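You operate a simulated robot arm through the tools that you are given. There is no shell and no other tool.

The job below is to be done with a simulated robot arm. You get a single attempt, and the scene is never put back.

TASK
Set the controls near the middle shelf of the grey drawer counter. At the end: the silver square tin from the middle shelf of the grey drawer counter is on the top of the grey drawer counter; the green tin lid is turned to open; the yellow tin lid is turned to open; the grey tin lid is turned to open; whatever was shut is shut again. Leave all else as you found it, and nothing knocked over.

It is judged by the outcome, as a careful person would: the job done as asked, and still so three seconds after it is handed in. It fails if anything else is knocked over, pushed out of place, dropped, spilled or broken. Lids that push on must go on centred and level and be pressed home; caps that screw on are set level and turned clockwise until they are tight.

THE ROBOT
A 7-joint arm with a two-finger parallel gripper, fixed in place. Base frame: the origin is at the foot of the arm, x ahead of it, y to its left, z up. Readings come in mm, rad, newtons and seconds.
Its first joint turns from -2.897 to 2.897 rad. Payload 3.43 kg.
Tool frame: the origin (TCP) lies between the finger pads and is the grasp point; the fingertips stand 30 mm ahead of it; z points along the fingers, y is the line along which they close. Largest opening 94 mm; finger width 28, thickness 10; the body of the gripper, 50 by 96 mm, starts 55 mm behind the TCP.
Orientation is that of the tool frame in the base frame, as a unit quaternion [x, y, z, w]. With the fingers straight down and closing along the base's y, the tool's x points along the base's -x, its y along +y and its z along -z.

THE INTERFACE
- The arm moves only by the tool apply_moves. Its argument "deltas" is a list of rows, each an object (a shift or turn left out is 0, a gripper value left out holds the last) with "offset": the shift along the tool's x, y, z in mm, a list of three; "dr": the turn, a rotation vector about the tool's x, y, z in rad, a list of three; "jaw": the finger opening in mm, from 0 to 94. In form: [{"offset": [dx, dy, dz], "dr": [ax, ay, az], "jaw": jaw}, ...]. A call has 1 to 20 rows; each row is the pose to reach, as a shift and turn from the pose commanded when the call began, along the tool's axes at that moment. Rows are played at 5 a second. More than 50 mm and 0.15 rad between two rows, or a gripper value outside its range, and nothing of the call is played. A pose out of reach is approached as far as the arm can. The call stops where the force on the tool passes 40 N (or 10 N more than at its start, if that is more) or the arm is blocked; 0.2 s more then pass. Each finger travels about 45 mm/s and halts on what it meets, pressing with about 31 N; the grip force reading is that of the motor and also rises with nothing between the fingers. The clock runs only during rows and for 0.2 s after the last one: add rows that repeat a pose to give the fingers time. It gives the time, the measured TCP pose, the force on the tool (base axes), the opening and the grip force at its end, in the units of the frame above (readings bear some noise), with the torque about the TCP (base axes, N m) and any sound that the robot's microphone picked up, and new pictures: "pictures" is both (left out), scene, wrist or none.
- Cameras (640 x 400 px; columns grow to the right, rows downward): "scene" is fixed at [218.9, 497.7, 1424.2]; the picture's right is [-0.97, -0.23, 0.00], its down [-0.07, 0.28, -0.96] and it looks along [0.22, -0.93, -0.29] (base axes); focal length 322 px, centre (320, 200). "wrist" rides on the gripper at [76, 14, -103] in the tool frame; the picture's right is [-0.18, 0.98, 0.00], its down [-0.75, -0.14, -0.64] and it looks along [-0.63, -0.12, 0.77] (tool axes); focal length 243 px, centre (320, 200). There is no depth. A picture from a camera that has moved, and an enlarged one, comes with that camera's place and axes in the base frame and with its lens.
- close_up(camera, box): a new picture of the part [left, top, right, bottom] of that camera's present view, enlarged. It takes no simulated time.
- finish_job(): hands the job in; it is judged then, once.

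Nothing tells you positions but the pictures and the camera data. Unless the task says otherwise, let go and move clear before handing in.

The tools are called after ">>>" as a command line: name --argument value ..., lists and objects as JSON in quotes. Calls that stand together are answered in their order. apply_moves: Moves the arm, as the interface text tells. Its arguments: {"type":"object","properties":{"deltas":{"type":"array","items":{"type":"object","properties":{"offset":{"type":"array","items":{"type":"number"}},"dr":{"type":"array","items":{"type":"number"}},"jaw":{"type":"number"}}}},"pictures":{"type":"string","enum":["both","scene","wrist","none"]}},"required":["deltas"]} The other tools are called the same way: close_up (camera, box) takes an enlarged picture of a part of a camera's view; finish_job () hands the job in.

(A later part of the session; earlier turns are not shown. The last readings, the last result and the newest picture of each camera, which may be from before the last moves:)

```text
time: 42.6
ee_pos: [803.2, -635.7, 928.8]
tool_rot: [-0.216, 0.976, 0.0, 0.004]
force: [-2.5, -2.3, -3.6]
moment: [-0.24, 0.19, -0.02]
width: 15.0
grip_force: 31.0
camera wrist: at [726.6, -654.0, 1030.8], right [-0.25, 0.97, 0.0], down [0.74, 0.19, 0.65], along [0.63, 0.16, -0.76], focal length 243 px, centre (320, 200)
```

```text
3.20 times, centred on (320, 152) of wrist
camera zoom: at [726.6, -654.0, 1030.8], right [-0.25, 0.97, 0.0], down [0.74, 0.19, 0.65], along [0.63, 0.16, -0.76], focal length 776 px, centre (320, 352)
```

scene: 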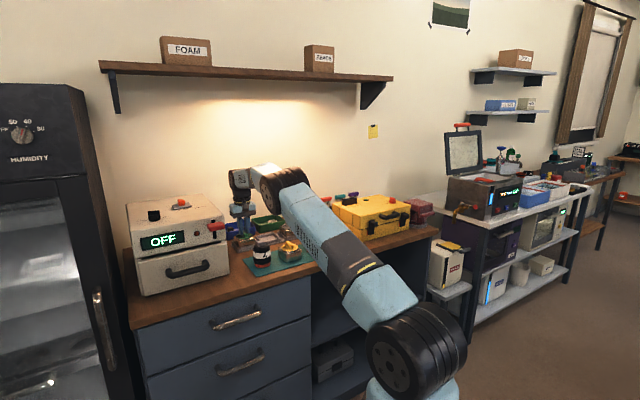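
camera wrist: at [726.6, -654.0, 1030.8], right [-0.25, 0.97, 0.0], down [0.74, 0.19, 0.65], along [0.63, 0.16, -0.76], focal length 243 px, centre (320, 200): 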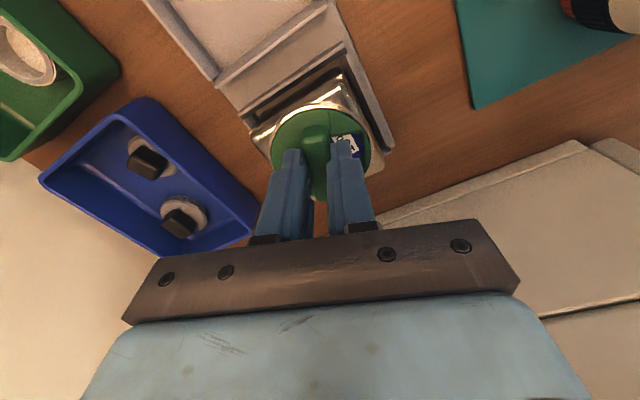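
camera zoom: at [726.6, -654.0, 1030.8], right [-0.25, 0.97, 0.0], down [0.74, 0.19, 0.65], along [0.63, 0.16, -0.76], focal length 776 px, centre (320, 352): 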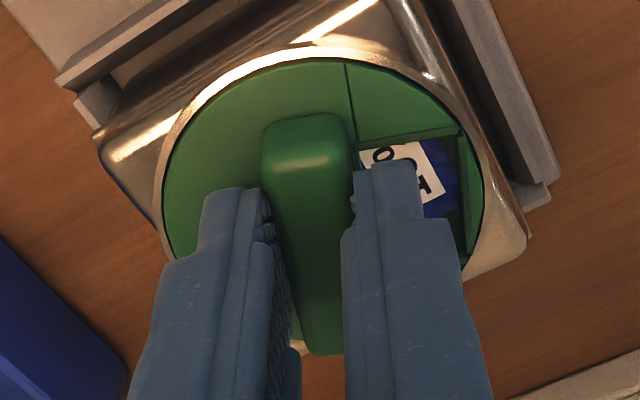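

Forces are now low at about 70° of turn. I'll continue toward 90° and watch for a stop.

>>> apply_moves --deltas '[{"offset": [0, -0.3, 0], "dr": [0, 0, -0.08]}, {"offset": [0, -0.6, 0], "dr": [0, 0, -0.16]}, {"offset": [0, -0.8, 0], "dr": [0, 0, -0.24]}, {"offset": [0, -1.0, 0], "dr": [0, 0, -0.32]}, {"offset": [0, -1.0, 0], "dr": [0, 0, -0.36]}, {"offset": [0, -1.0, 0], "dr": [0, 0, -0.36]}]' --pictures "wrist"

>>> close_up --camera "wrist" --box '[220, 90, 420, 215]'

```text
time: 44.0
ee_pos: [803.2, -637.4, 929.0]
tool_rot: [-0.388, 0.922, -0.001, 0.004]
force: [0.1, -0.3, -1.9]
moment: [-0.04, 0.02, 0.0]
width: 15.1
grip_force: 30.8
camera wrist: at [738.4, -680.2, 1030.4], right [-0.57, 0.82, 0.0], down [0.62, 0.44, 0.65], along [0.53, 0.37, -0.76], focal length 243 px, centre (320, 200)
```

wrist: 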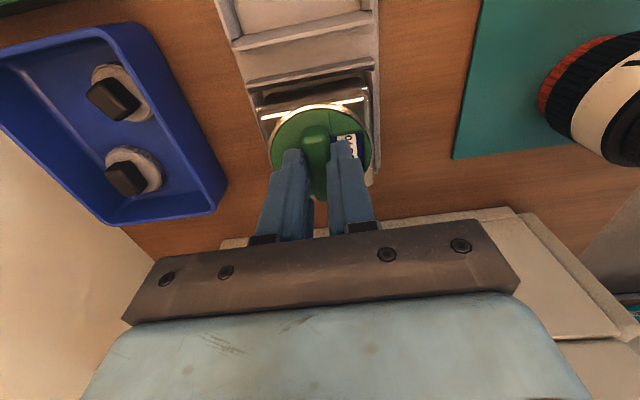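

```text
3.20 times, centred on (320, 152) of wrist
camera zoom: at [738.4, -680.2, 1030.4], right [-0.57, 0.82, 0.0], down [0.62, 0.44, 0.65], along [0.53, 0.37, -0.76], focal length 776 px, centre (320, 352)
```

zoom: 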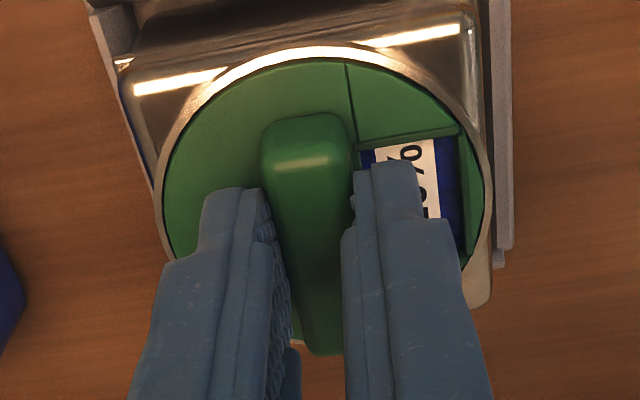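

At about 90° the window squarely shows the label beneath. I'll probe a bit further to see whether there is a stop.

>>> apply_moves --deltas '[{"dr": [0, 0, -0.05]}, {"dr": [0, 0, -0.1]}, {"dr": [0, 0, -0.15]}, {"dr": [0, 0, -0.15]}]' --pictures "wrist"

>>> close_up --camera "wrist" --box '[220, 90, 420, 215]'

```text
time: 45.0
ee_pos: [803.4, -638.4, 928.5]
tool_rot: [-0.454, 0.891, -0.002, 0.003]
force: [1.2, -10.8, -3.1]
moment: [-0.65, 0.01, -0.97]
width: 17.2
grip_force: 31.2
camera wrist: at [745.5, -689.9, 1030.4], right [-0.69, 0.73, 0.0], down [0.55, 0.53, 0.65], along [0.47, 0.44, -0.76], focal length 243 px, centre (320, 200)
```

wrist: 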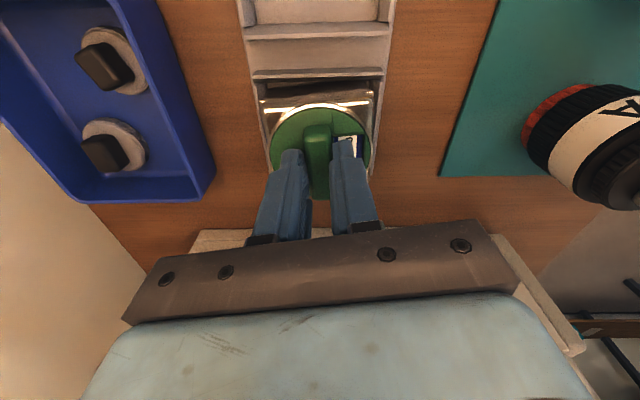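

```text
3.20 times, centred on (320, 152) of wrist
camera zoom: at [745.5, -689.9, 1030.4], right [-0.69, 0.73, 0.0], down [0.55, 0.53, 0.65], along [0.47, 0.44, -0.76], focal length 776 px, centre (320, 352)
```

zoom: 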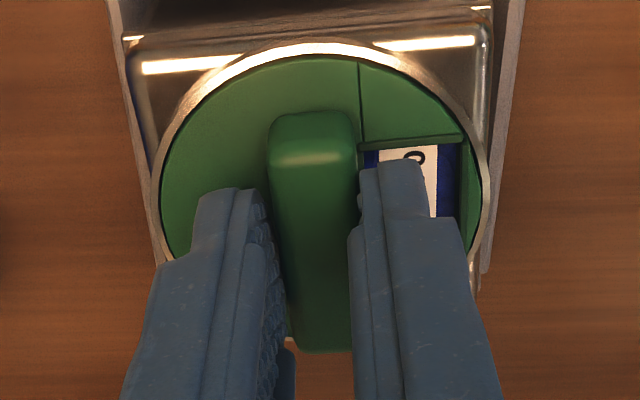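

There is a firm stop just past 90°, so the green lid is fully open. I'll ease back to unload it, release, and rise.

>>> apply_moves --deltas '[{"dr": [0, 0, 0.06]}, {"dr": [0, 0, 0.12]}, {"dr": [0, 0, 0.12]}, {"dr": [0, 0, 0.12], "jaw": 25}, {"dr": [0, 0, 0.12], "jaw": 40}, {"dr": [0, 0, 0.12], "jaw": 40}]' --pictures "wrist"

>>> close_up --camera "wrist" --box '[220, 90, 420, 215]'

```text
time: 46.4
ee_pos: [802.6, -636.6, 930.1]
tool_rot: [-0.4, 0.916, -0.001, 0.003]
force: [-0.2, 0.6, 0.8]
moment: [-0.02, -0.03, -0.02]
width: 39.7
grip_force: 0.0
camera wrist: at [739.2, -681.9, 1031.3], right [-0.6, 0.8, 0.0], down [0.61, 0.46, 0.65], along [0.52, 0.38, -0.76], focal length 243 px, centre (320, 200)
```

wrist: 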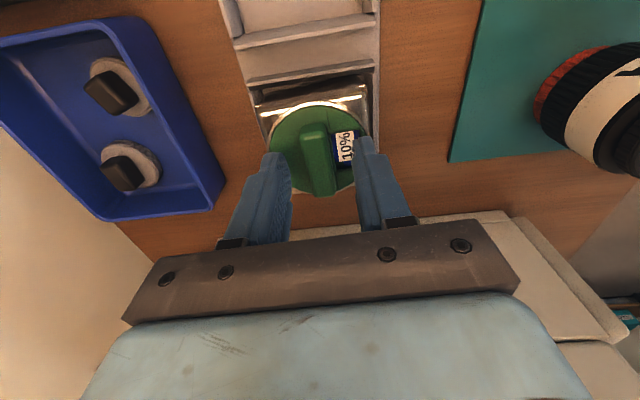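

```text
3.20 times, centred on (320, 152) of wrist
camera zoom: at [739.2, -681.9, 1031.3], right [-0.6, 0.8, 0.0], down [0.61, 0.46, 0.65], along [0.52, 0.38, -0.76], focal length 776 px, centre (320, 352)
```

zoom: 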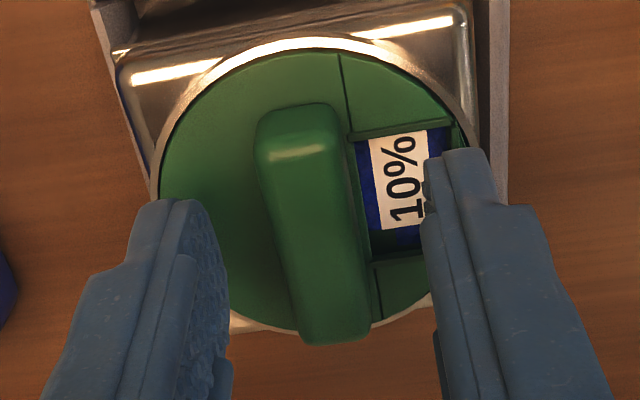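

The green lid is open, showing "10%" in its window. I'll rise, turn the tool back, and move above the grey lid.

>>> apply_moves --deltas '[{"offset": [0, 0, -30]}, {"offset": [0, 0, -65]}, {"offset": [0, 0, -100]}, {"offset": [17, 0.5, -100], "dr": [0, 0, 0.134]}, {"offset": [34, 1, -100], "dr": [0, 0, 0.268]}, {"offset": [51, 1.5, -100], "dr": [0, 0, 0.402]}, {"offset": [68, 2, -100], "dr": [0, 0, 0.536]}, {"offset": [85, 2.5, -100], "dr": [0, 0, 0.67]}, {"offset": [102, 3, -100], "dr": [0, 0, 0.804]}, {"offset": [119, 3.5, -100], "dr": [0, 0, 0.938]}, {"offset": [136, 4, -100], "dr": [0, 0, 1.072]}, {"offset": [153, 4.5, -100], "dr": [0, 0, 1.206]}, {"offset": [170, 5, -100], "dr": [0, 0, 1.34]}, {"offset": [187, 5.6, -100], "dr": [0, 0, 1.474]}, {"offset": [204.8, 6.3, -100], "dr": [0, 0, 1.607]}, {"offset": [204.8, 6.3, -100], "dr": [0, 0, 1.607]}]'

>>> close_up --camera "wrist" --box '[220, 40, 420, 165]'

```text
time: 49.8
ee_pos: [651.0, -771.9, 1024.8]
tool_rot: [0.382, 0.924, 0.003, 0.004]
force: [1.1, -0.2, 0.5]
moment: [0.02, -0.01, 0.02]
width: 39.8
grip_force: 0.0
out of reach, approached as far as the arm can: row 12, 13, 14, 15, 16
camera wrist: at [606.0, -706.1, 1126.9], right [0.82, 0.57, 0.01], down [0.43, -0.63, 0.65], along [0.37, -0.53, -0.76], focal length 243 px, centre (320, 200)
```

scene: 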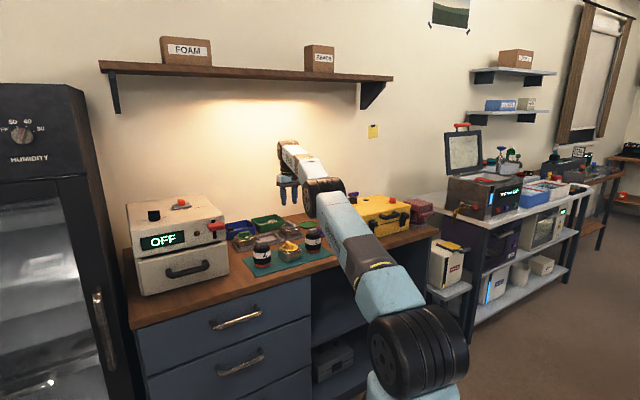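
wrist: 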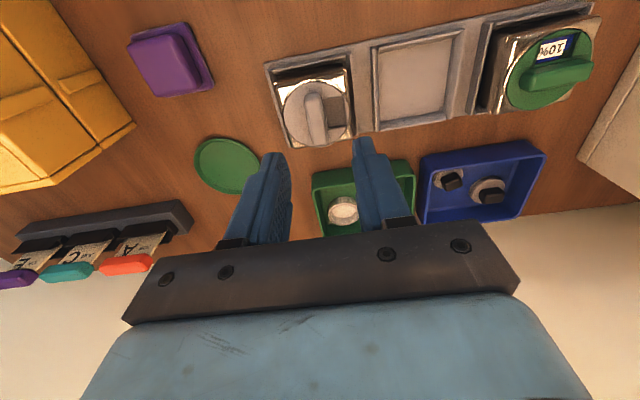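

```text
3.20 times, centred on (320, 102) of wrist
camera zoom: at [606.0, -706.1, 1126.9], right [0.82, 0.57, 0.01], down [0.43, -0.63, 0.65], along [0.37, -0.53, -0.76], focal length 776 px, centre (320, 512)
```

zoom: 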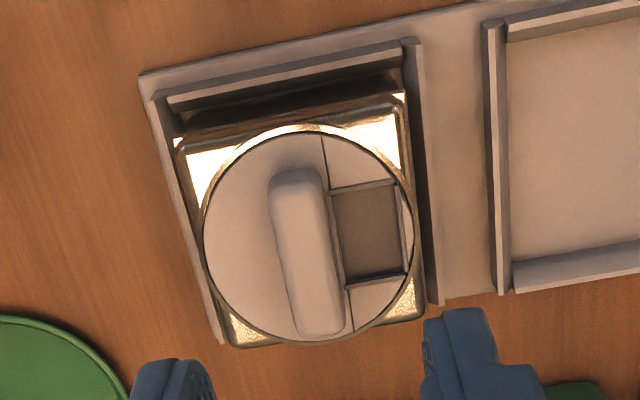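

The arm is at its reach limit at this height (r≈1006), but lower down it should reach a little further. I'll descend partway over the grey knob and check.

>>> apply_moves --deltas '[{"offset": [1, -1, 20]}, {"offset": [1, -2, 45]}, {"offset": [1, -2, 68]}, {"offset": [1, -2, 68]}]'

>>> close_up --camera "wrist" --box '[220, 60, 420, 185]'

```text
time: 50.8
ee_pos: [649.0, -769.3, 954.8]
tool_rot: [0.381, 0.925, 0.003, 0.003]
force: [1.3, 0.4, 0.2]
moment: [0.01, 0.02, -0.03]
width: 40.0
grip_force: 0.0
camera wrist: at [603.7, -703.9, 1056.8], right [0.82, 0.57, 0.01], down [0.43, -0.63, 0.64], along [0.37, -0.53, -0.76], focal length 243 px, centre (320, 200)
```

scene: 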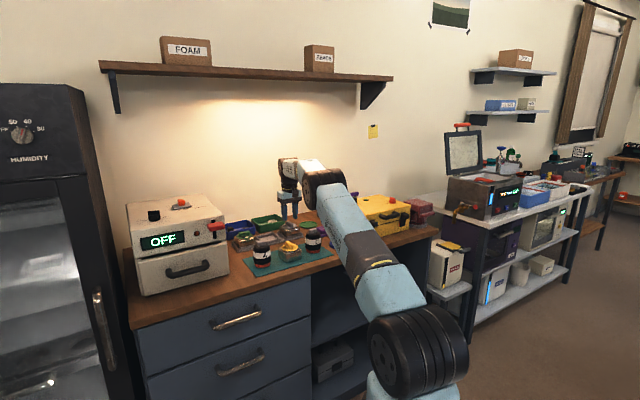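
wrist: 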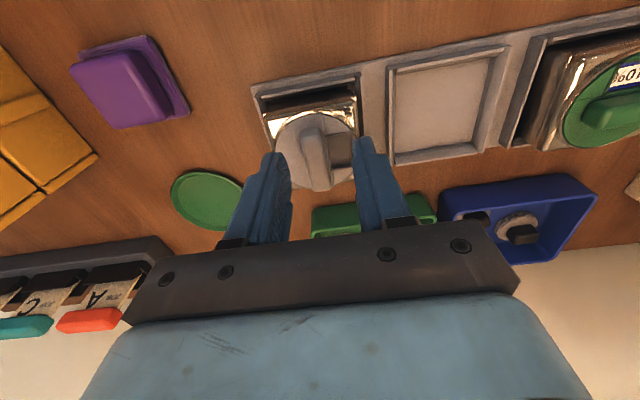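

```text
3.20 times, centred on (320, 122) of wrist
camera zoom: at [603.7, -703.9, 1056.8], right [0.82, 0.57, 0.01], down [0.43, -0.63, 0.64], along [0.37, -0.53, -0.76], focal length 776 px, centre (320, 448)
```

zoom: 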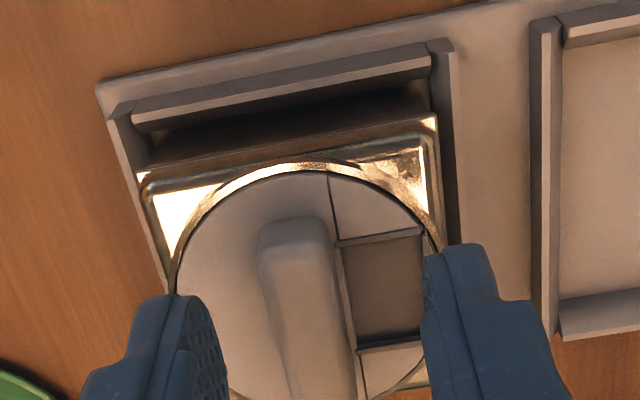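

No reach warning at this height. I'll now extend outward to line up over the grey knob.

>>> apply_moves --deltas '[{"offset": [-7, -2, 0]}, {"offset": [-14, -4, 0]}, {"offset": [-14, -4, 0]}]'

>>> close_up --camera "wrist" --box '[220, 60, 420, 185]'

```text
time: 51.6
ee_pos: [658.4, -782.5, 956.8]
tool_rot: [0.381, 0.925, 0.003, 0.004]
force: [-0.2, 0.3, 0.8]
moment: [0.01, -0.02, 0.01]
width: 40.1
grip_force: 0.0
camera wrist: at [612.7, -717.3, 1058.5], right [0.82, 0.57, 0.01], down [0.43, -0.63, 0.64], along [0.37, -0.53, -0.76], focal length 243 px, centre (320, 200)
```

scene: 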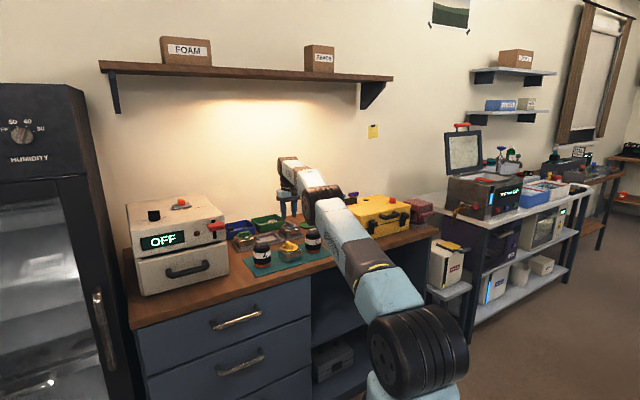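
wrist: 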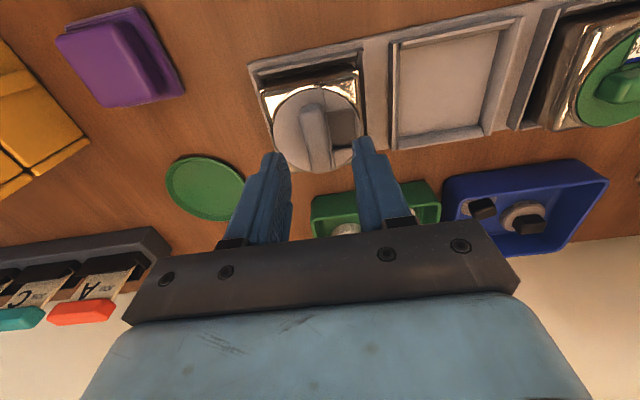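

```text
3.20 times, centred on (320, 122) of wrist
camera zoom: at [612.7, -717.3, 1058.5], right [0.82, 0.57, 0.01], down [0.43, -0.63, 0.64], along [0.37, -0.53, -0.76], focal length 776 px, centre (320, 448)
```

zoom: 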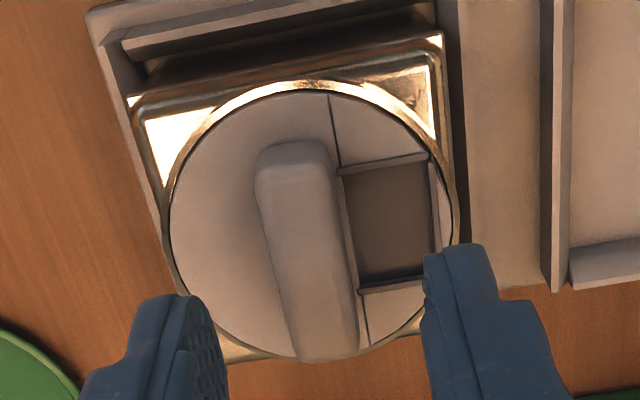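

I'm lined up over the grey knob. I'll descend and close on its bar.

>>> apply_moves --deltas '[{"offset": [-0.5, -1.5, 12]}, {"offset": [-0.5, -1.5, 24]}, {"offset": [-0.5, -1.5, 28]}, {"offset": [-0.5, -1.5, 28], "jaw": 28}, {"offset": [-0.5, -1.5, 28], "jaw": 15}, {"offset": [-0.5, -1.5, 28], "jaw": 5}, {"offset": [-0.5, -1.5, 28], "jaw": 5}]' --pictures "wrist"

>>> close_up --camera "wrist" --box '[220, 90, 420, 215]'

```text
time: 53.2
ee_pos: [659.1, -785.1, 928.3]
tool_rot: [0.382, 0.924, 0.002, 0.003]
force: [-1.6, 0.0, -0.5]
moment: [-0.1, 0.01, -0.01]
width: 15.4
grip_force: 30.9
camera wrist: at [613.7, -720.0, 1030.1], right [0.82, 0.57, 0.01], down [0.43, -0.63, 0.64], along [0.37, -0.53, -0.76], focal length 243 px, centre (320, 200)
```

wrist: 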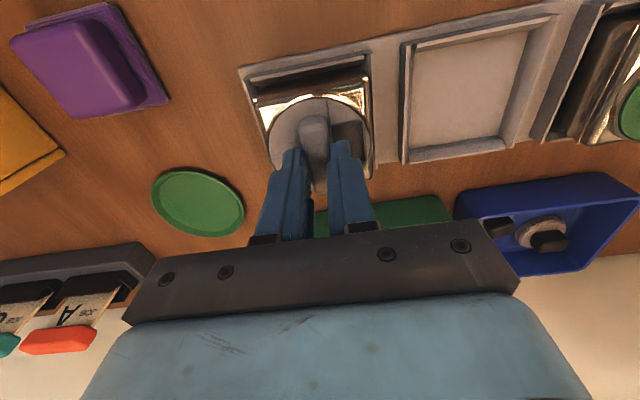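

```text
3.20 times, centred on (320, 152) of wrist
camera zoom: at [613.7, -720.0, 1030.1], right [0.82, 0.57, 0.01], down [0.43, -0.63, 0.64], along [0.37, -0.53, -0.76], focal length 776 px, centre (320, 352)
```

zoom: 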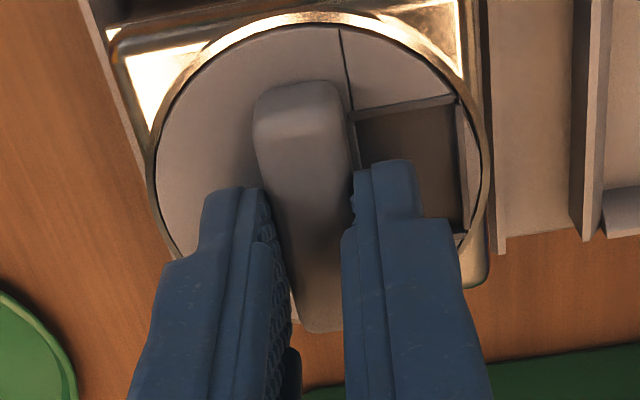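

Gripped, but the grip is about 5 mm off the lid's centre along the bar. I'll open, re-centre, and grip again before turning.

>>> apply_moves --deltas '[{"jaw": 25}, {"jaw": 28}, {"offset": [4.5, 0, 0], "jaw": 28}, {"offset": [4.5, 0, 0], "jaw": 28}, {"offset": [4.5, 0, 0], "jaw": 15}, {"offset": [4.5, 0, 0], "jaw": 5}, {"offset": [4.5, 0, 0], "jaw": 5}]' --pictures "wrist"

>>> close_up --camera "wrist" --box '[220, 90, 420, 215]'

```text
time: 54.8
ee_pos: [656.4, -781.8, 927.8]
tool_rot: [0.381, 0.925, 0.003, 0.004]
force: [0.4, 0.9, 1.1]
moment: [0.01, 0.01, 0.01]
width: 15.2
grip_force: 31.3
camera wrist: at [609.8, -716.7, 1029.8], right [0.82, 0.57, 0.01], down [0.43, -0.63, 0.64], along [0.37, -0.53, -0.76], focal length 243 px, centre (320, 200)
```

wrist: 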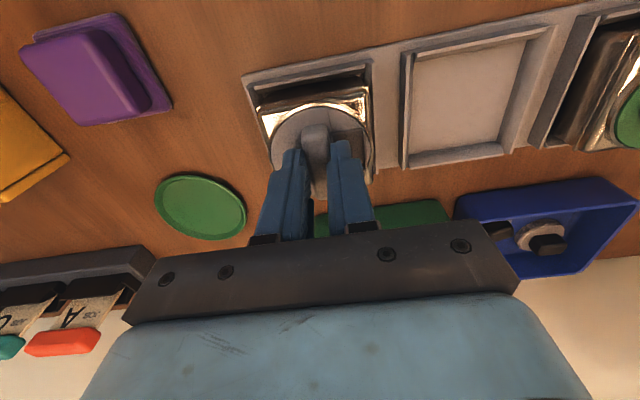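

```text
3.20 times, centred on (320, 152) of wrist
camera zoom: at [609.8, -716.7, 1029.8], right [0.82, 0.57, 0.01], down [0.43, -0.63, 0.64], along [0.37, -0.53, -0.76], focal length 776 px, centre (320, 352)
```

zoom: 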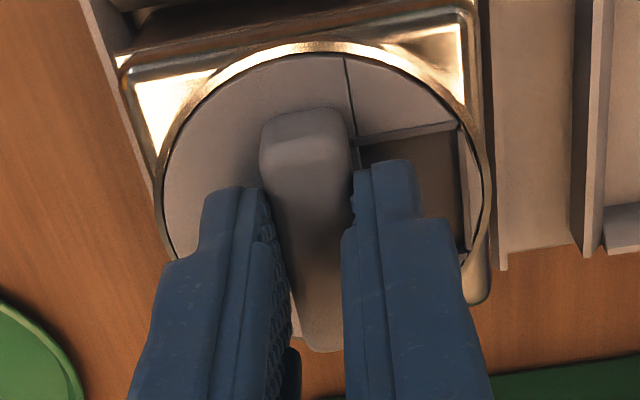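

Well centred now. I'll turn the grey lid counter-clockwise in small steps, moving along the lid's axis.

>>> apply_moves --deltas '[{"offset": [0, -0.2, 0], "dr": [0, 0, -0.12]}, {"offset": [-0.05, -0.43, 0], "dr": [0, 0, -0.24]}, {"offset": [-0.12, -0.63, 0], "dr": [0, 0, -0.36]}, {"offset": [-0.2, -0.83, 0], "dr": [0, 0, -0.48]}, {"offset": [-0.32, -1.02, 0], "dr": [0, 0, -0.6]}, {"offset": [-0.45, -1.2, 0], "dr": [0, 0, -0.72]}, {"offset": [-0.45, -1.2, 0], "dr": [0, 0, -0.72]}]' --pictures "wrist"

>>> close_up --camera "wrist" --box '[220, 90, 420, 215]'

```text
time: 56.4
ee_pos: [654.3, -781.9, 928.4]
tool_rot: [0.03, 1.0, 0.001, 0.005]
force: [-3.0, -3.4, 0.2]
moment: [-0.21, 0.15, -0.02]
width: 15.3
grip_force: 30.6
camera wrist: at [577.4, -761.6, 1029.9], right [0.24, 0.97, 0.0], down [0.74, -0.19, 0.65], along [0.63, -0.16, -0.76], focal length 243 px, centre (320, 200)
```

wrist: 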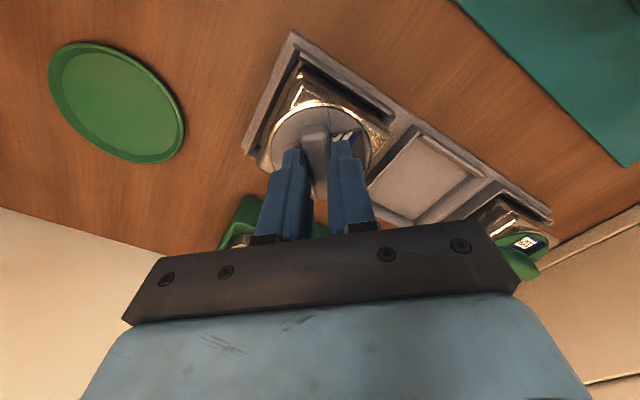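

```text
3.20 times, centred on (320, 152) of wrist
camera zoom: at [577.4, -761.6, 1029.9], right [0.24, 0.97, 0.0], down [0.74, -0.19, 0.65], along [0.63, -0.16, -0.76], focal length 776 px, centre (320, 352)
```

zoom: 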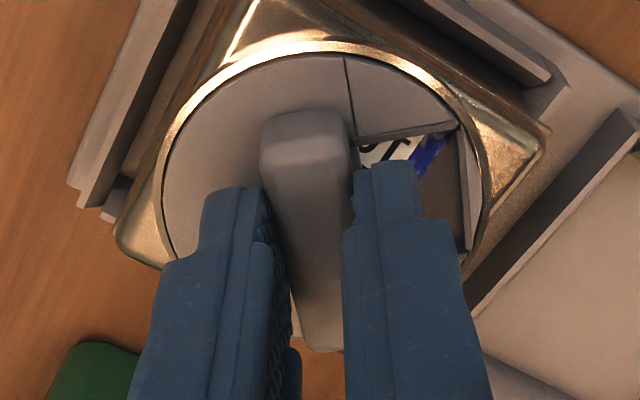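

Forces are low at about 41°. I'll continue to 90°.

>>> apply_moves --deltas '[{"offset": [0, -0.4, 0], "dr": [0, 0, -0.123]}, {"offset": [0, -0.7, 0], "dr": [0, 0, -0.246]}, {"offset": [0, -1.0, 0], "dr": [0, 0, -0.369]}, {"offset": [-0.1, -1.2, 0], "dr": [0, 0, -0.492]}, {"offset": [-0.1, -1.4, 0], "dr": [0, 0, -0.615]}, {"offset": [-0.2, -1.6, 0], "dr": [0, 0, -0.738]}, {"offset": [-0.2, -1.75, 0], "dr": [0, 0, -0.85]}, {"offset": [-0.2, -1.75, 0], "dr": [0, 0, -0.85]}]' --pictures "wrist"

>>> close_up --camera "wrist" --box '[220, 90, 420, 215]'

```text
time: 58.2
ee_pos: [654.8, -784.1, 928.6]
tool_rot: [-0.384, 0.923, -0.001, 0.004]
force: [0.2, -4.6, 0.1]
moment: [-0.27, 0.01, -0.1]
width: 15.0
grip_force: 30.9
camera wrist: at [589.1, -826.7, 1030.6], right [-0.57, 0.82, 0.0], down [0.63, 0.43, 0.65], along [0.54, 0.37, -0.76], focal length 243 px, centre (320, 200)
```

wrist: 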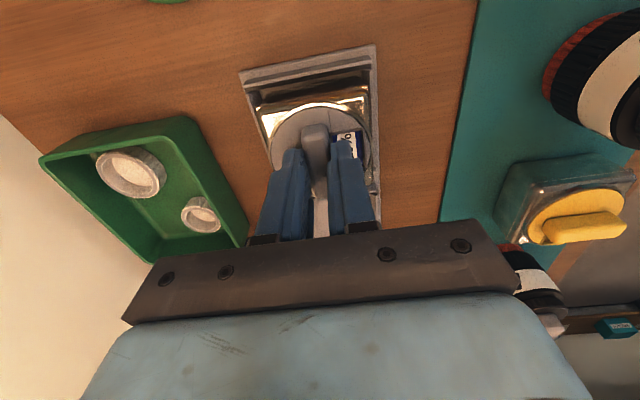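

```text
3.20 times, centred on (320, 152) of wrist
camera zoom: at [589.1, -826.7, 1030.6], right [-0.57, 0.82, 0.0], down [0.63, 0.43, 0.65], along [0.54, 0.37, -0.76], focal length 776 px, centre (320, 352)
```

zoom: 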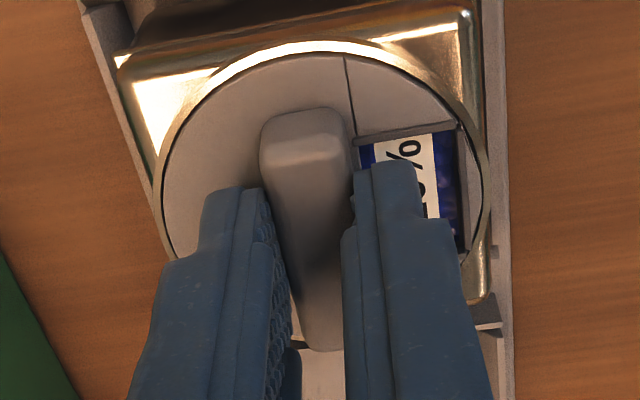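

The grey lid is at 90°. I'll press lightly to the stop, then unload and release.

>>> apply_moves --deltas '[{"offset": [0, -0.5, 0], "dr": [0, 0, -0.04]}, {"offset": [0, -0.5, 0], "dr": [0, 0, -0.08]}, {"offset": [0, -0.5, 0], "dr": [0, 0, -0.08]}]' --pictures "none"

```text
time: 59.0
ee_pos: [654.2, -785.3, 928.5]
tool_rot: [-0.42, 0.907, -0.001, 0.004]
force: [0.7, -15.1, 2.2]
moment: [-0.77, 0.09, -0.92]
width: 15.6
grip_force: 31.6
```

Firm stop reached. I'll ease back, release, and rise.

>>> apply_moves --deltas '[{"offset": [0, 0.3, 0], "dr": [0, 0, 0.04]}, {"offset": [0, 0.3, 0], "dr": [0, 0, 0.07]}, {"offset": [0, 0.3, 0], "dr": [0, 0, 0.07], "jaw": 25}, {"offset": [0, 0.3, 0], "dr": [0, 0, 0.07], "jaw": 40}, {"offset": [0, 0.3, 0], "dr": [0, 0, 0.07], "jaw": 40}, {"offset": [0, 0.3, -25], "dr": [0, 0, 0.07], "jaw": 40}, {"offset": [0, 0.3, -60], "dr": [0, 0, 0.07], "jaw": 40}, {"offset": [0, 0.3, -60], "dr": [0, 0, 0.07], "jaw": 40}]'

>>> close_up --camera "wrist" --box '[220, 60, 420, 185]'

```text
time: 60.8
ee_pos: [652.4, -782.6, 989.0]
tool_rot: [-0.388, 0.922, -0.001, 0.004]
force: [0.0, -0.2, 0.0]
moment: [0.0, 0.01, -0.01]
width: 40.1
grip_force: 0.2
out of reach, approached as far as the arm can: row 7
camera wrist: at [587.5, -825.4, 1091.7], right [-0.58, 0.82, 0.0], down [0.62, 0.44, 0.65], along [0.53, 0.37, -0.76], focal length 243 px, centre (320, 200)
```

scene: 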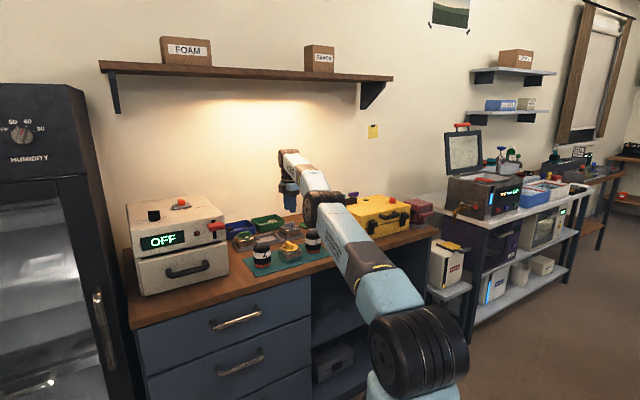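
wrist: 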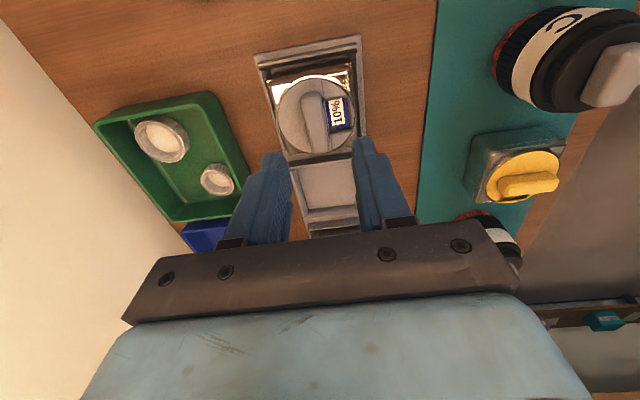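

```text
3.20 times, centred on (320, 122) of wrist
camera zoom: at [587.5, -825.4, 1091.7], right [-0.58, 0.82, 0.0], down [0.62, 0.44, 0.65], along [0.53, 0.37, -0.76], focal length 776 px, centre (320, 448)
```

zoom: 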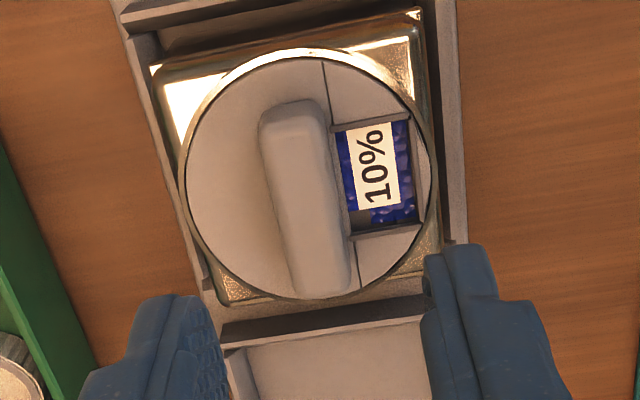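

The grey lid is open too, also showing "10%". Next I'll fetch the yellow-lidded tin: rise, turn the tool back, and move above it on the mat.

>>> apply_moves --deltas '[{"offset": [-8.6, 16.8, -6], "dr": [0, 0, 0.132]}, {"offset": [-17.2, 33.6, -12], "dr": [0, 0, 0.264]}, {"offset": [-25.7, 50.4, -18], "dr": [0, 0, 0.395]}, {"offset": [-34.3, 67.2, -24], "dr": [0, 0, 0.527]}, {"offset": [-42.9, 84, -30], "dr": [0, 0, 0.659]}, {"offset": [-51.5, 100.9, -36], "dr": [0, 0, 0.79]}, {"offset": [-60, 117.7, -40], "dr": [0, 0, 0.922]}, {"offset": [-68.6, 134.5, -40], "dr": [0, 0, 1.054]}, {"offset": [-77.2, 151.3, -40], "dr": [0, 0, 1.186], "jaw": 60}, {"offset": [-85.8, 168.1, -40], "dr": [0, 0, 1.318], "jaw": 75}, {"offset": [-94.3, 184.9, -40], "dr": [0, 0, 1.449], "jaw": 88}, {"offset": [-102.9, 201.7, -40], "dr": [0, 0, 1.581], "jaw": 88}, {"offset": [-102.9, 201.7, -40], "dr": [0, 0, 1.581], "jaw": 88}]'

>>> close_up --camera "wrist" --box '[180, 30, 460, 205]'

```text
time: 63.6
ee_pos: [579.3, -569.9, 1029.4]
tool_rot: [0.382, 0.924, 0.002, 0.004]
force: [0.1, 0.4, -0.3]
moment: [-0.02, -0.03, -0.02]
width: 88.3
grip_force: 0.0
camera wrist: at [533.9, -504.6, 1131.9], right [0.82, 0.57, 0.01], down [0.43, -0.63, 0.64], along [0.37, -0.53, -0.76], focal length 243 px, centre (320, 200)
```

scene: 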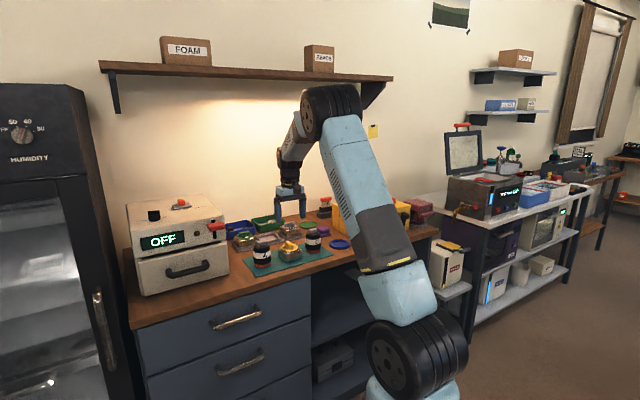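
wrist: 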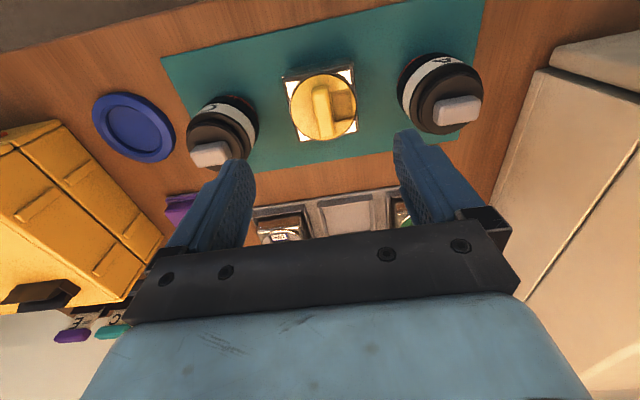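

```text
2.29 times, centred on (320, 118) of wrist
camera zoom: at [533.9, -504.6, 1131.9], right [0.82, 0.57, 0.01], down [0.43, -0.63, 0.64], along [0.37, -0.53, -0.76], focal length 555 px, centre (320, 389)
```

zoom: 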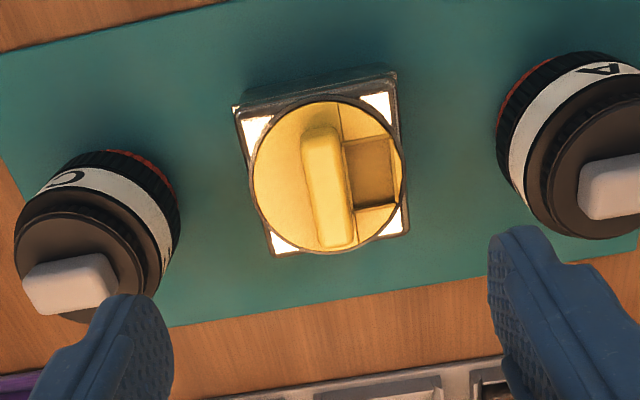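

The tin sits at about r≈820, u≈10. To know its centre exactly, I'll first square it along r with a gentle squeeze (tool turned 90°), then regrip across u. First I'll rotate and descend partway.

>>> apply_moves --deltas '[{"offset": [-1, 0.5, 0], "dr": [0, 0, -0.131]}, {"offset": [-2, 1, 0], "dr": [0, 0, -0.262]}, {"offset": [-3, 1.5, 0], "dr": [0, 0, -0.393]}, {"offset": [-4, 2, 0], "dr": [0, 0, -0.524]}, {"offset": [-5, 2.5, 0], "dr": [0, 0, -0.655]}, {"offset": [-6, 3, 0], "dr": [0, 0, -0.785]}, {"offset": [-7.5, 3, 0], "dr": [0, 0, -0.916]}, {"offset": [-7.5, 3, 0], "dr": [0, 0, -1.047]}, {"offset": [-7.5, 3, 0], "dr": [0, 0, -1.178]}, {"offset": [-7.5, 3, 0], "dr": [0, 0, -1.309]}, {"offset": [-7.5, 3, 0], "dr": [0, 0, -1.44]}, {"offset": [-7.5, 3, 0], "dr": [0, 0, -1.571]}, {"offset": [-7.5, 3, 35], "dr": [0, 0, -1.571]}, {"offset": [-7.5, 3, 68], "dr": [0, 0, -1.571]}, {"offset": [-7.5, 3, 68], "dr": [0, 0, -1.571]}]'

>>> close_up --camera "wrist" --box '[180, 50, 460, 225]'

>>> close_up --camera "scene" --box '[220, 180, 360, 280]'

```text
time: 66.8
ee_pos: [590.6, -573.3, 960.2]
tool_rot: [-0.385, 0.923, -0.001, 0.004]
force: [-0.1, 0.1, -0.2]
moment: [0.0, 0.02, -0.01]
width: 88.2
grip_force: 0.1
camera wrist: at [525.3, -615.5, 1061.1], right [-0.57, 0.82, 0.0], down [0.63, 0.43, 0.65], along [0.54, 0.37, -0.76], focal length 243 px, centre (320, 200)
```

scene: 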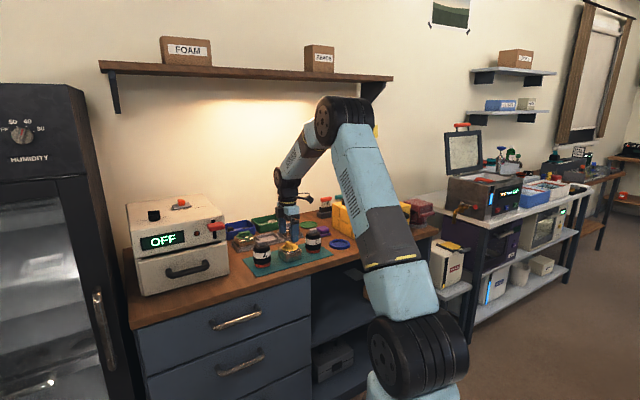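
wrist: 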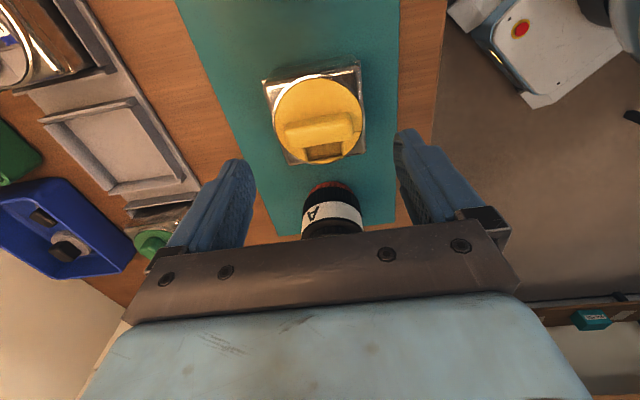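

```text
2.29 times, centred on (320, 138) of wrist
camera zoom: at [525.3, -615.5, 1061.1], right [-0.57, 0.82, 0.0], down [0.63, 0.43, 0.65], along [0.54, 0.37, -0.76], focal length 555 px, centre (320, 343)
```

zoom: 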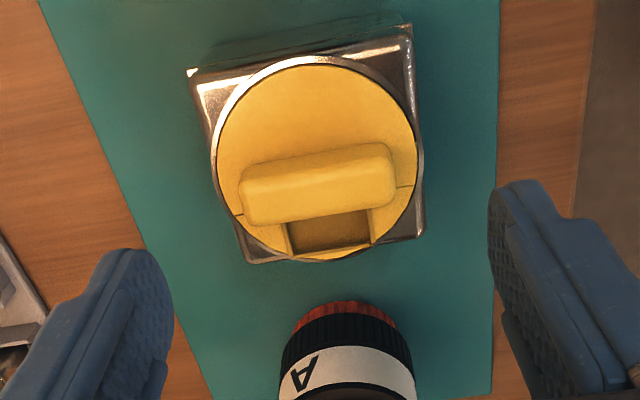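

```text
4.00 times, centred on (290, 230) of scene
camera zoom: at [218.9, 497.7, 1424.2], right [-0.97, -0.23, 0.0], down [-0.07, 0.28, -0.96], along [0.22, -0.93, -0.29], focal length 1287 px, centre (440, 80)
```

zoom: 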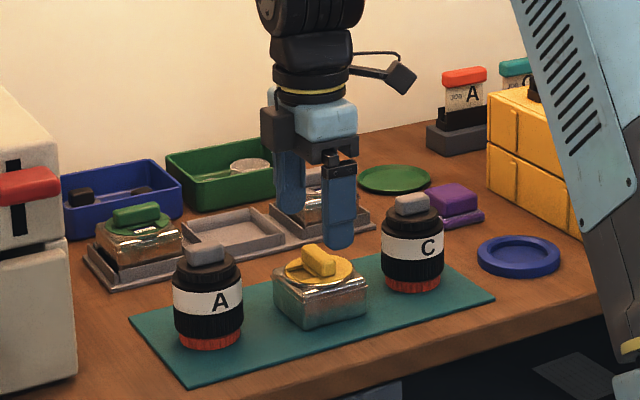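

The tin is centred between the fingers along r. I'll descend and squeeze gently to square it.

>>> apply_moves --deltas '[{"offset": [2, 0, 25]}, {"offset": [4, 0, 50]}, {"offset": [4, 0, 62]}, {"offset": [4, 0, 62]}, {"offset": [4, 0, 62], "jaw": 78}, {"offset": [4, 0, 62], "jaw": 70}, {"offset": [4, 0, 62], "jaw": 66}, {"offset": [4, 0, 62], "jaw": 66}]' --pictures "wrist"

>>> close_up --camera "wrist" --box '[180, 50, 460, 225]'

>>> close_up --camera "scene" --box '[220, 180, 360, 280]'

```text
time: 68.6
ee_pos: [589.8, -577.1, 897.6]
tool_rot: [-0.384, 0.923, -0.001, 0.005]
force: [0.3, -0.6, 0.3]
moment: [0.04, 0.03, 0.02]
width: 69.6
grip_force: 31.3
camera wrist: at [523.6, -617.9, 999.7], right [-0.57, 0.82, 0.0], down [0.63, 0.43, 0.65], along [0.54, 0.37, -0.76], focal length 243 px, centre (320, 200)
```

wrist: 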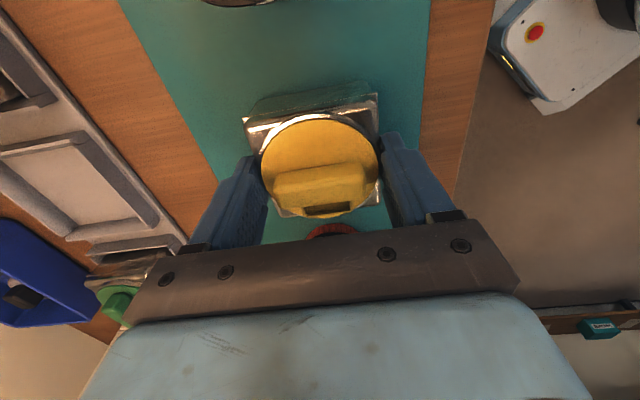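

```text
2.29 times, centred on (320, 138) of wrist
camera zoom: at [523.6, -617.9, 999.7], right [-0.57, 0.82, 0.0], down [0.63, 0.43, 0.65], along [0.54, 0.37, -0.76], focal length 555 px, centre (320, 343)
```

zoom: 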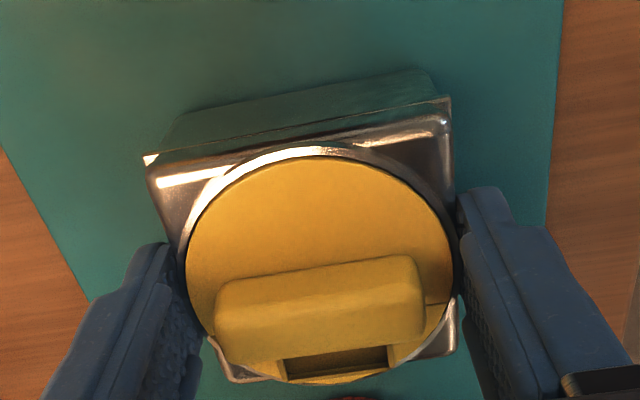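

```text
4.00 times, centred on (290, 230) of scene
camera zoom: at [218.9, 497.7, 1424.2], right [-0.97, -0.23, 0.0], down [-0.07, 0.28, -0.96], along [0.22, -0.93, -0.29], focal length 1287 px, centre (440, 80)
```

zoom: 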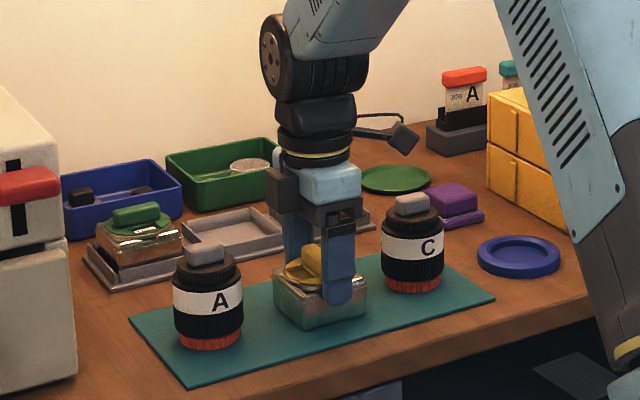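

The tin is squared along r, with its centre at r≈825. Now I'll open, rise, turn back, and regrip it across u.

>>> apply_moves --deltas '[{"jaw": 80}, {"jaw": 88}, {"offset": [2, 0, -20], "jaw": 88}, {"offset": [4, 0, -50], "jaw": 88}, {"offset": [6, 0, -80], "jaw": 88}, {"offset": [6, 0, -80], "dr": [0, 0, 0.131]}, {"offset": [6, 0, -80], "dr": [0, 0, 0.262]}, {"offset": [6, 0, -80], "dr": [0, 0, 0.393]}, {"offset": [6, 0, -80], "dr": [0, 0, 0.524]}, {"offset": [6, 0, -80], "dr": [0, 0, 0.655]}, {"offset": [6, 0, -80], "dr": [0, 0, 0.785]}, {"offset": [6, 0, -80], "dr": [0, 0, 0.916]}, {"offset": [6, 0, -80], "dr": [0, 0, 1.047]}, {"offset": [6, 0, -80], "dr": [0, 0, 1.178]}, {"offset": [6, 0, -80], "dr": [0, 0, 1.309]}, {"offset": [6, 0, -80], "dr": [0, 0, 1.44]}, {"offset": [6, 0, -80], "dr": [0, 0, 1.571]}, {"offset": [6, 0, -80], "dr": [0, 0, 1.571]}]' --pictures "wrist"

>>> close_up --camera "wrist" --box '[180, 50, 460, 225]'

```text
time: 72.4
ee_pos: [583.3, -579.9, 979.4]
tool_rot: [0.382, 0.924, 0.002, 0.004]
force: [0.2, -0.2, -0.5]
moment: [-0.01, 0.0, 0.0]
width: 87.8
grip_force: 0.1
camera wrist: at [537.4, -514.3, 1080.1], right [0.82, 0.57, 0.01], down [0.43, -0.63, 0.64], along [0.37, -0.53, -0.76], focal length 243 px, centre (320, 200)
```

wrist: 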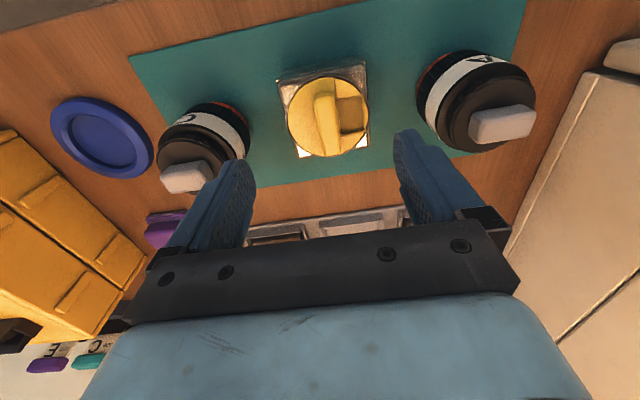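

```text
2.29 times, centred on (320, 138) of wrist
camera zoom: at [537.4, -514.3, 1080.1], right [0.82, 0.57, 0.01], down [0.43, -0.63, 0.64], along [0.37, -0.53, -0.76], focal length 555 px, centre (320, 343)
```

zoom: 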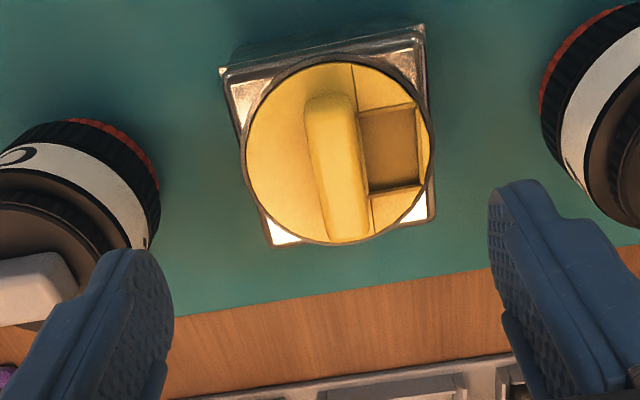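

The tin centre is about 6.5 mm to the +u side of the tool. I'll shift, descend, and grip it across u.

>>> apply_moves --deltas '[{"offset": [-1.5, 6.5, 0]}, {"offset": [-1.5, 6.5, 30]}, {"offset": [-1.5, 6.5, 60]}, {"offset": [-1.5, 6.5, 81]}, {"offset": [-1.5, 6.5, 81]}]' --pictures "wrist"

>>> close_up --camera "wrist" --box '[180, 50, 460, 225]'

```text
time: 73.6
ee_pos: [589.1, -576.8, 896.9]
tool_rot: [0.382, 0.924, 0.002, 0.004]
force: [-0.1, 0.6, -0.2]
moment: [-0.01, -0.03, -0.04]
width: 87.9
grip_force: 0.0
camera wrist: at [543.1, -510.5, 999.6], right [0.82, 0.57, 0.01], down [0.43, -0.63, 0.65], along [0.37, -0.53, -0.76], focal length 243 px, centre (320, 200)
```

wrist: 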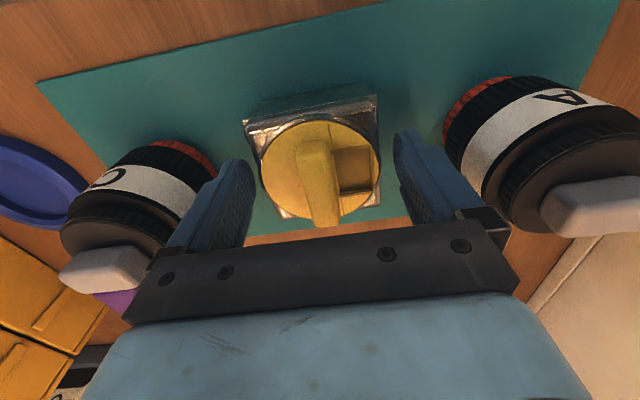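

```text
2.29 times, centred on (320, 138) of wrist
camera zoom: at [543.1, -510.5, 999.6], right [0.82, 0.57, 0.01], down [0.43, -0.63, 0.65], along [0.37, -0.53, -0.76], focal length 555 px, centre (320, 343)
```

zoom: 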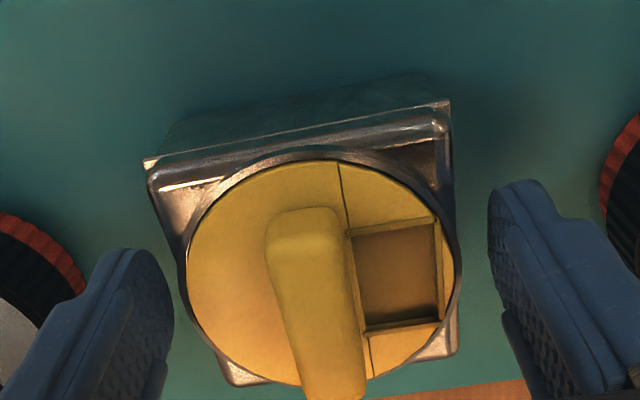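

Well centred. I'll grip the tin now and lift it.

>>> apply_moves --deltas '[{"jaw": 78}, {"jaw": 68}, {"jaw": 55}, {"jaw": 50}, {"jaw": 50}, {"offset": [0, 0, -5], "jaw": 50}, {"offset": [0, 0, -20], "jaw": 50}, {"offset": [0, 0, -42], "jaw": 50}, {"offset": [0, 0, -42], "jaw": 50}]'

>>> close_up --camera "wrist" --box '[180, 50, 460, 225]'

>>> close_up --camera "scene" --box '[220, 180, 360, 280]'

```text
time: 75.6
ee_pos: [590.1, -576.5, 940.6]
tool_rot: [0.382, 0.924, 0.003, 0.004]
force: [0.8, 0.1, -1.1]
moment: [0.03, 0.0, 0.0]
width: 69.5
grip_force: 31.2
camera wrist: at [544.3, -510.4, 1042.5], right [0.82, 0.57, 0.01], down [0.43, -0.63, 0.64], along [0.37, -0.53, -0.76], focal length 243 px, centre (320, 200)
```

scene: 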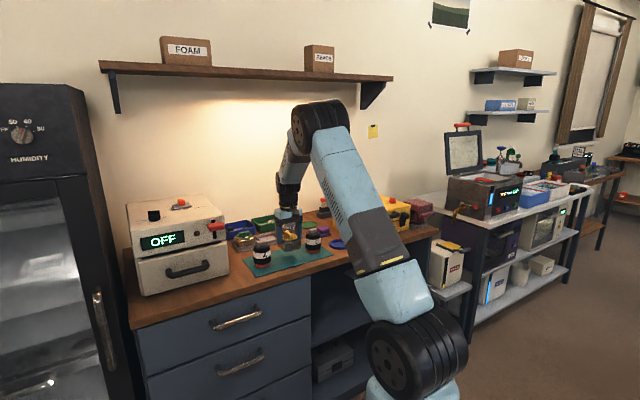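
wrist: 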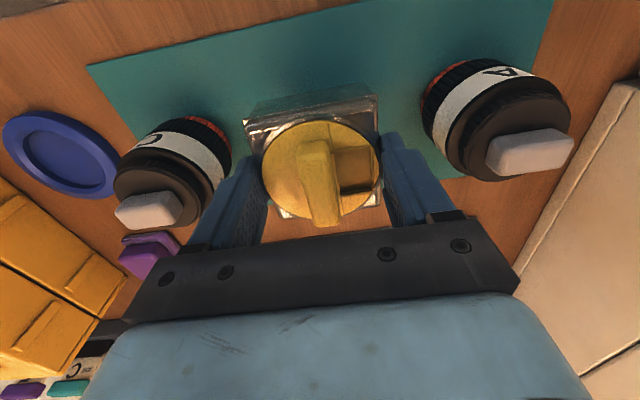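

```text
2.29 times, centred on (320, 138) of wrist
camera zoom: at [544.3, -510.4, 1042.5], right [0.82, 0.57, 0.01], down [0.43, -0.63, 0.64], along [0.37, -0.53, -0.76], focal length 555 px, centre (320, 343)
```

zoom: 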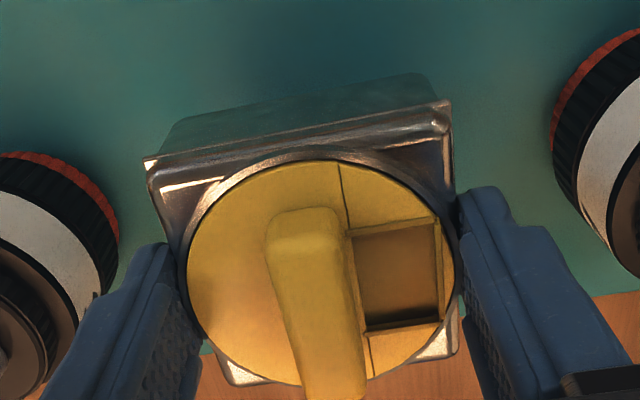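

```text
4.00 times, centred on (290, 230) of scene
camera zoom: at [218.9, 497.7, 1424.2], right [-0.97, -0.23, 0.0], down [-0.07, 0.28, -0.96], along [0.22, -0.93, -0.29], focal length 1287 px, centre (440, 80)
```

zoom: 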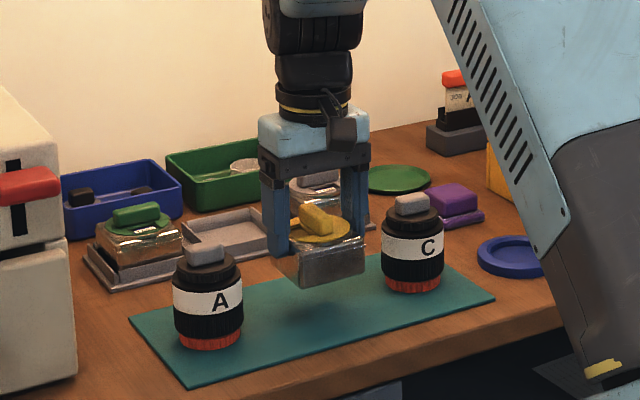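

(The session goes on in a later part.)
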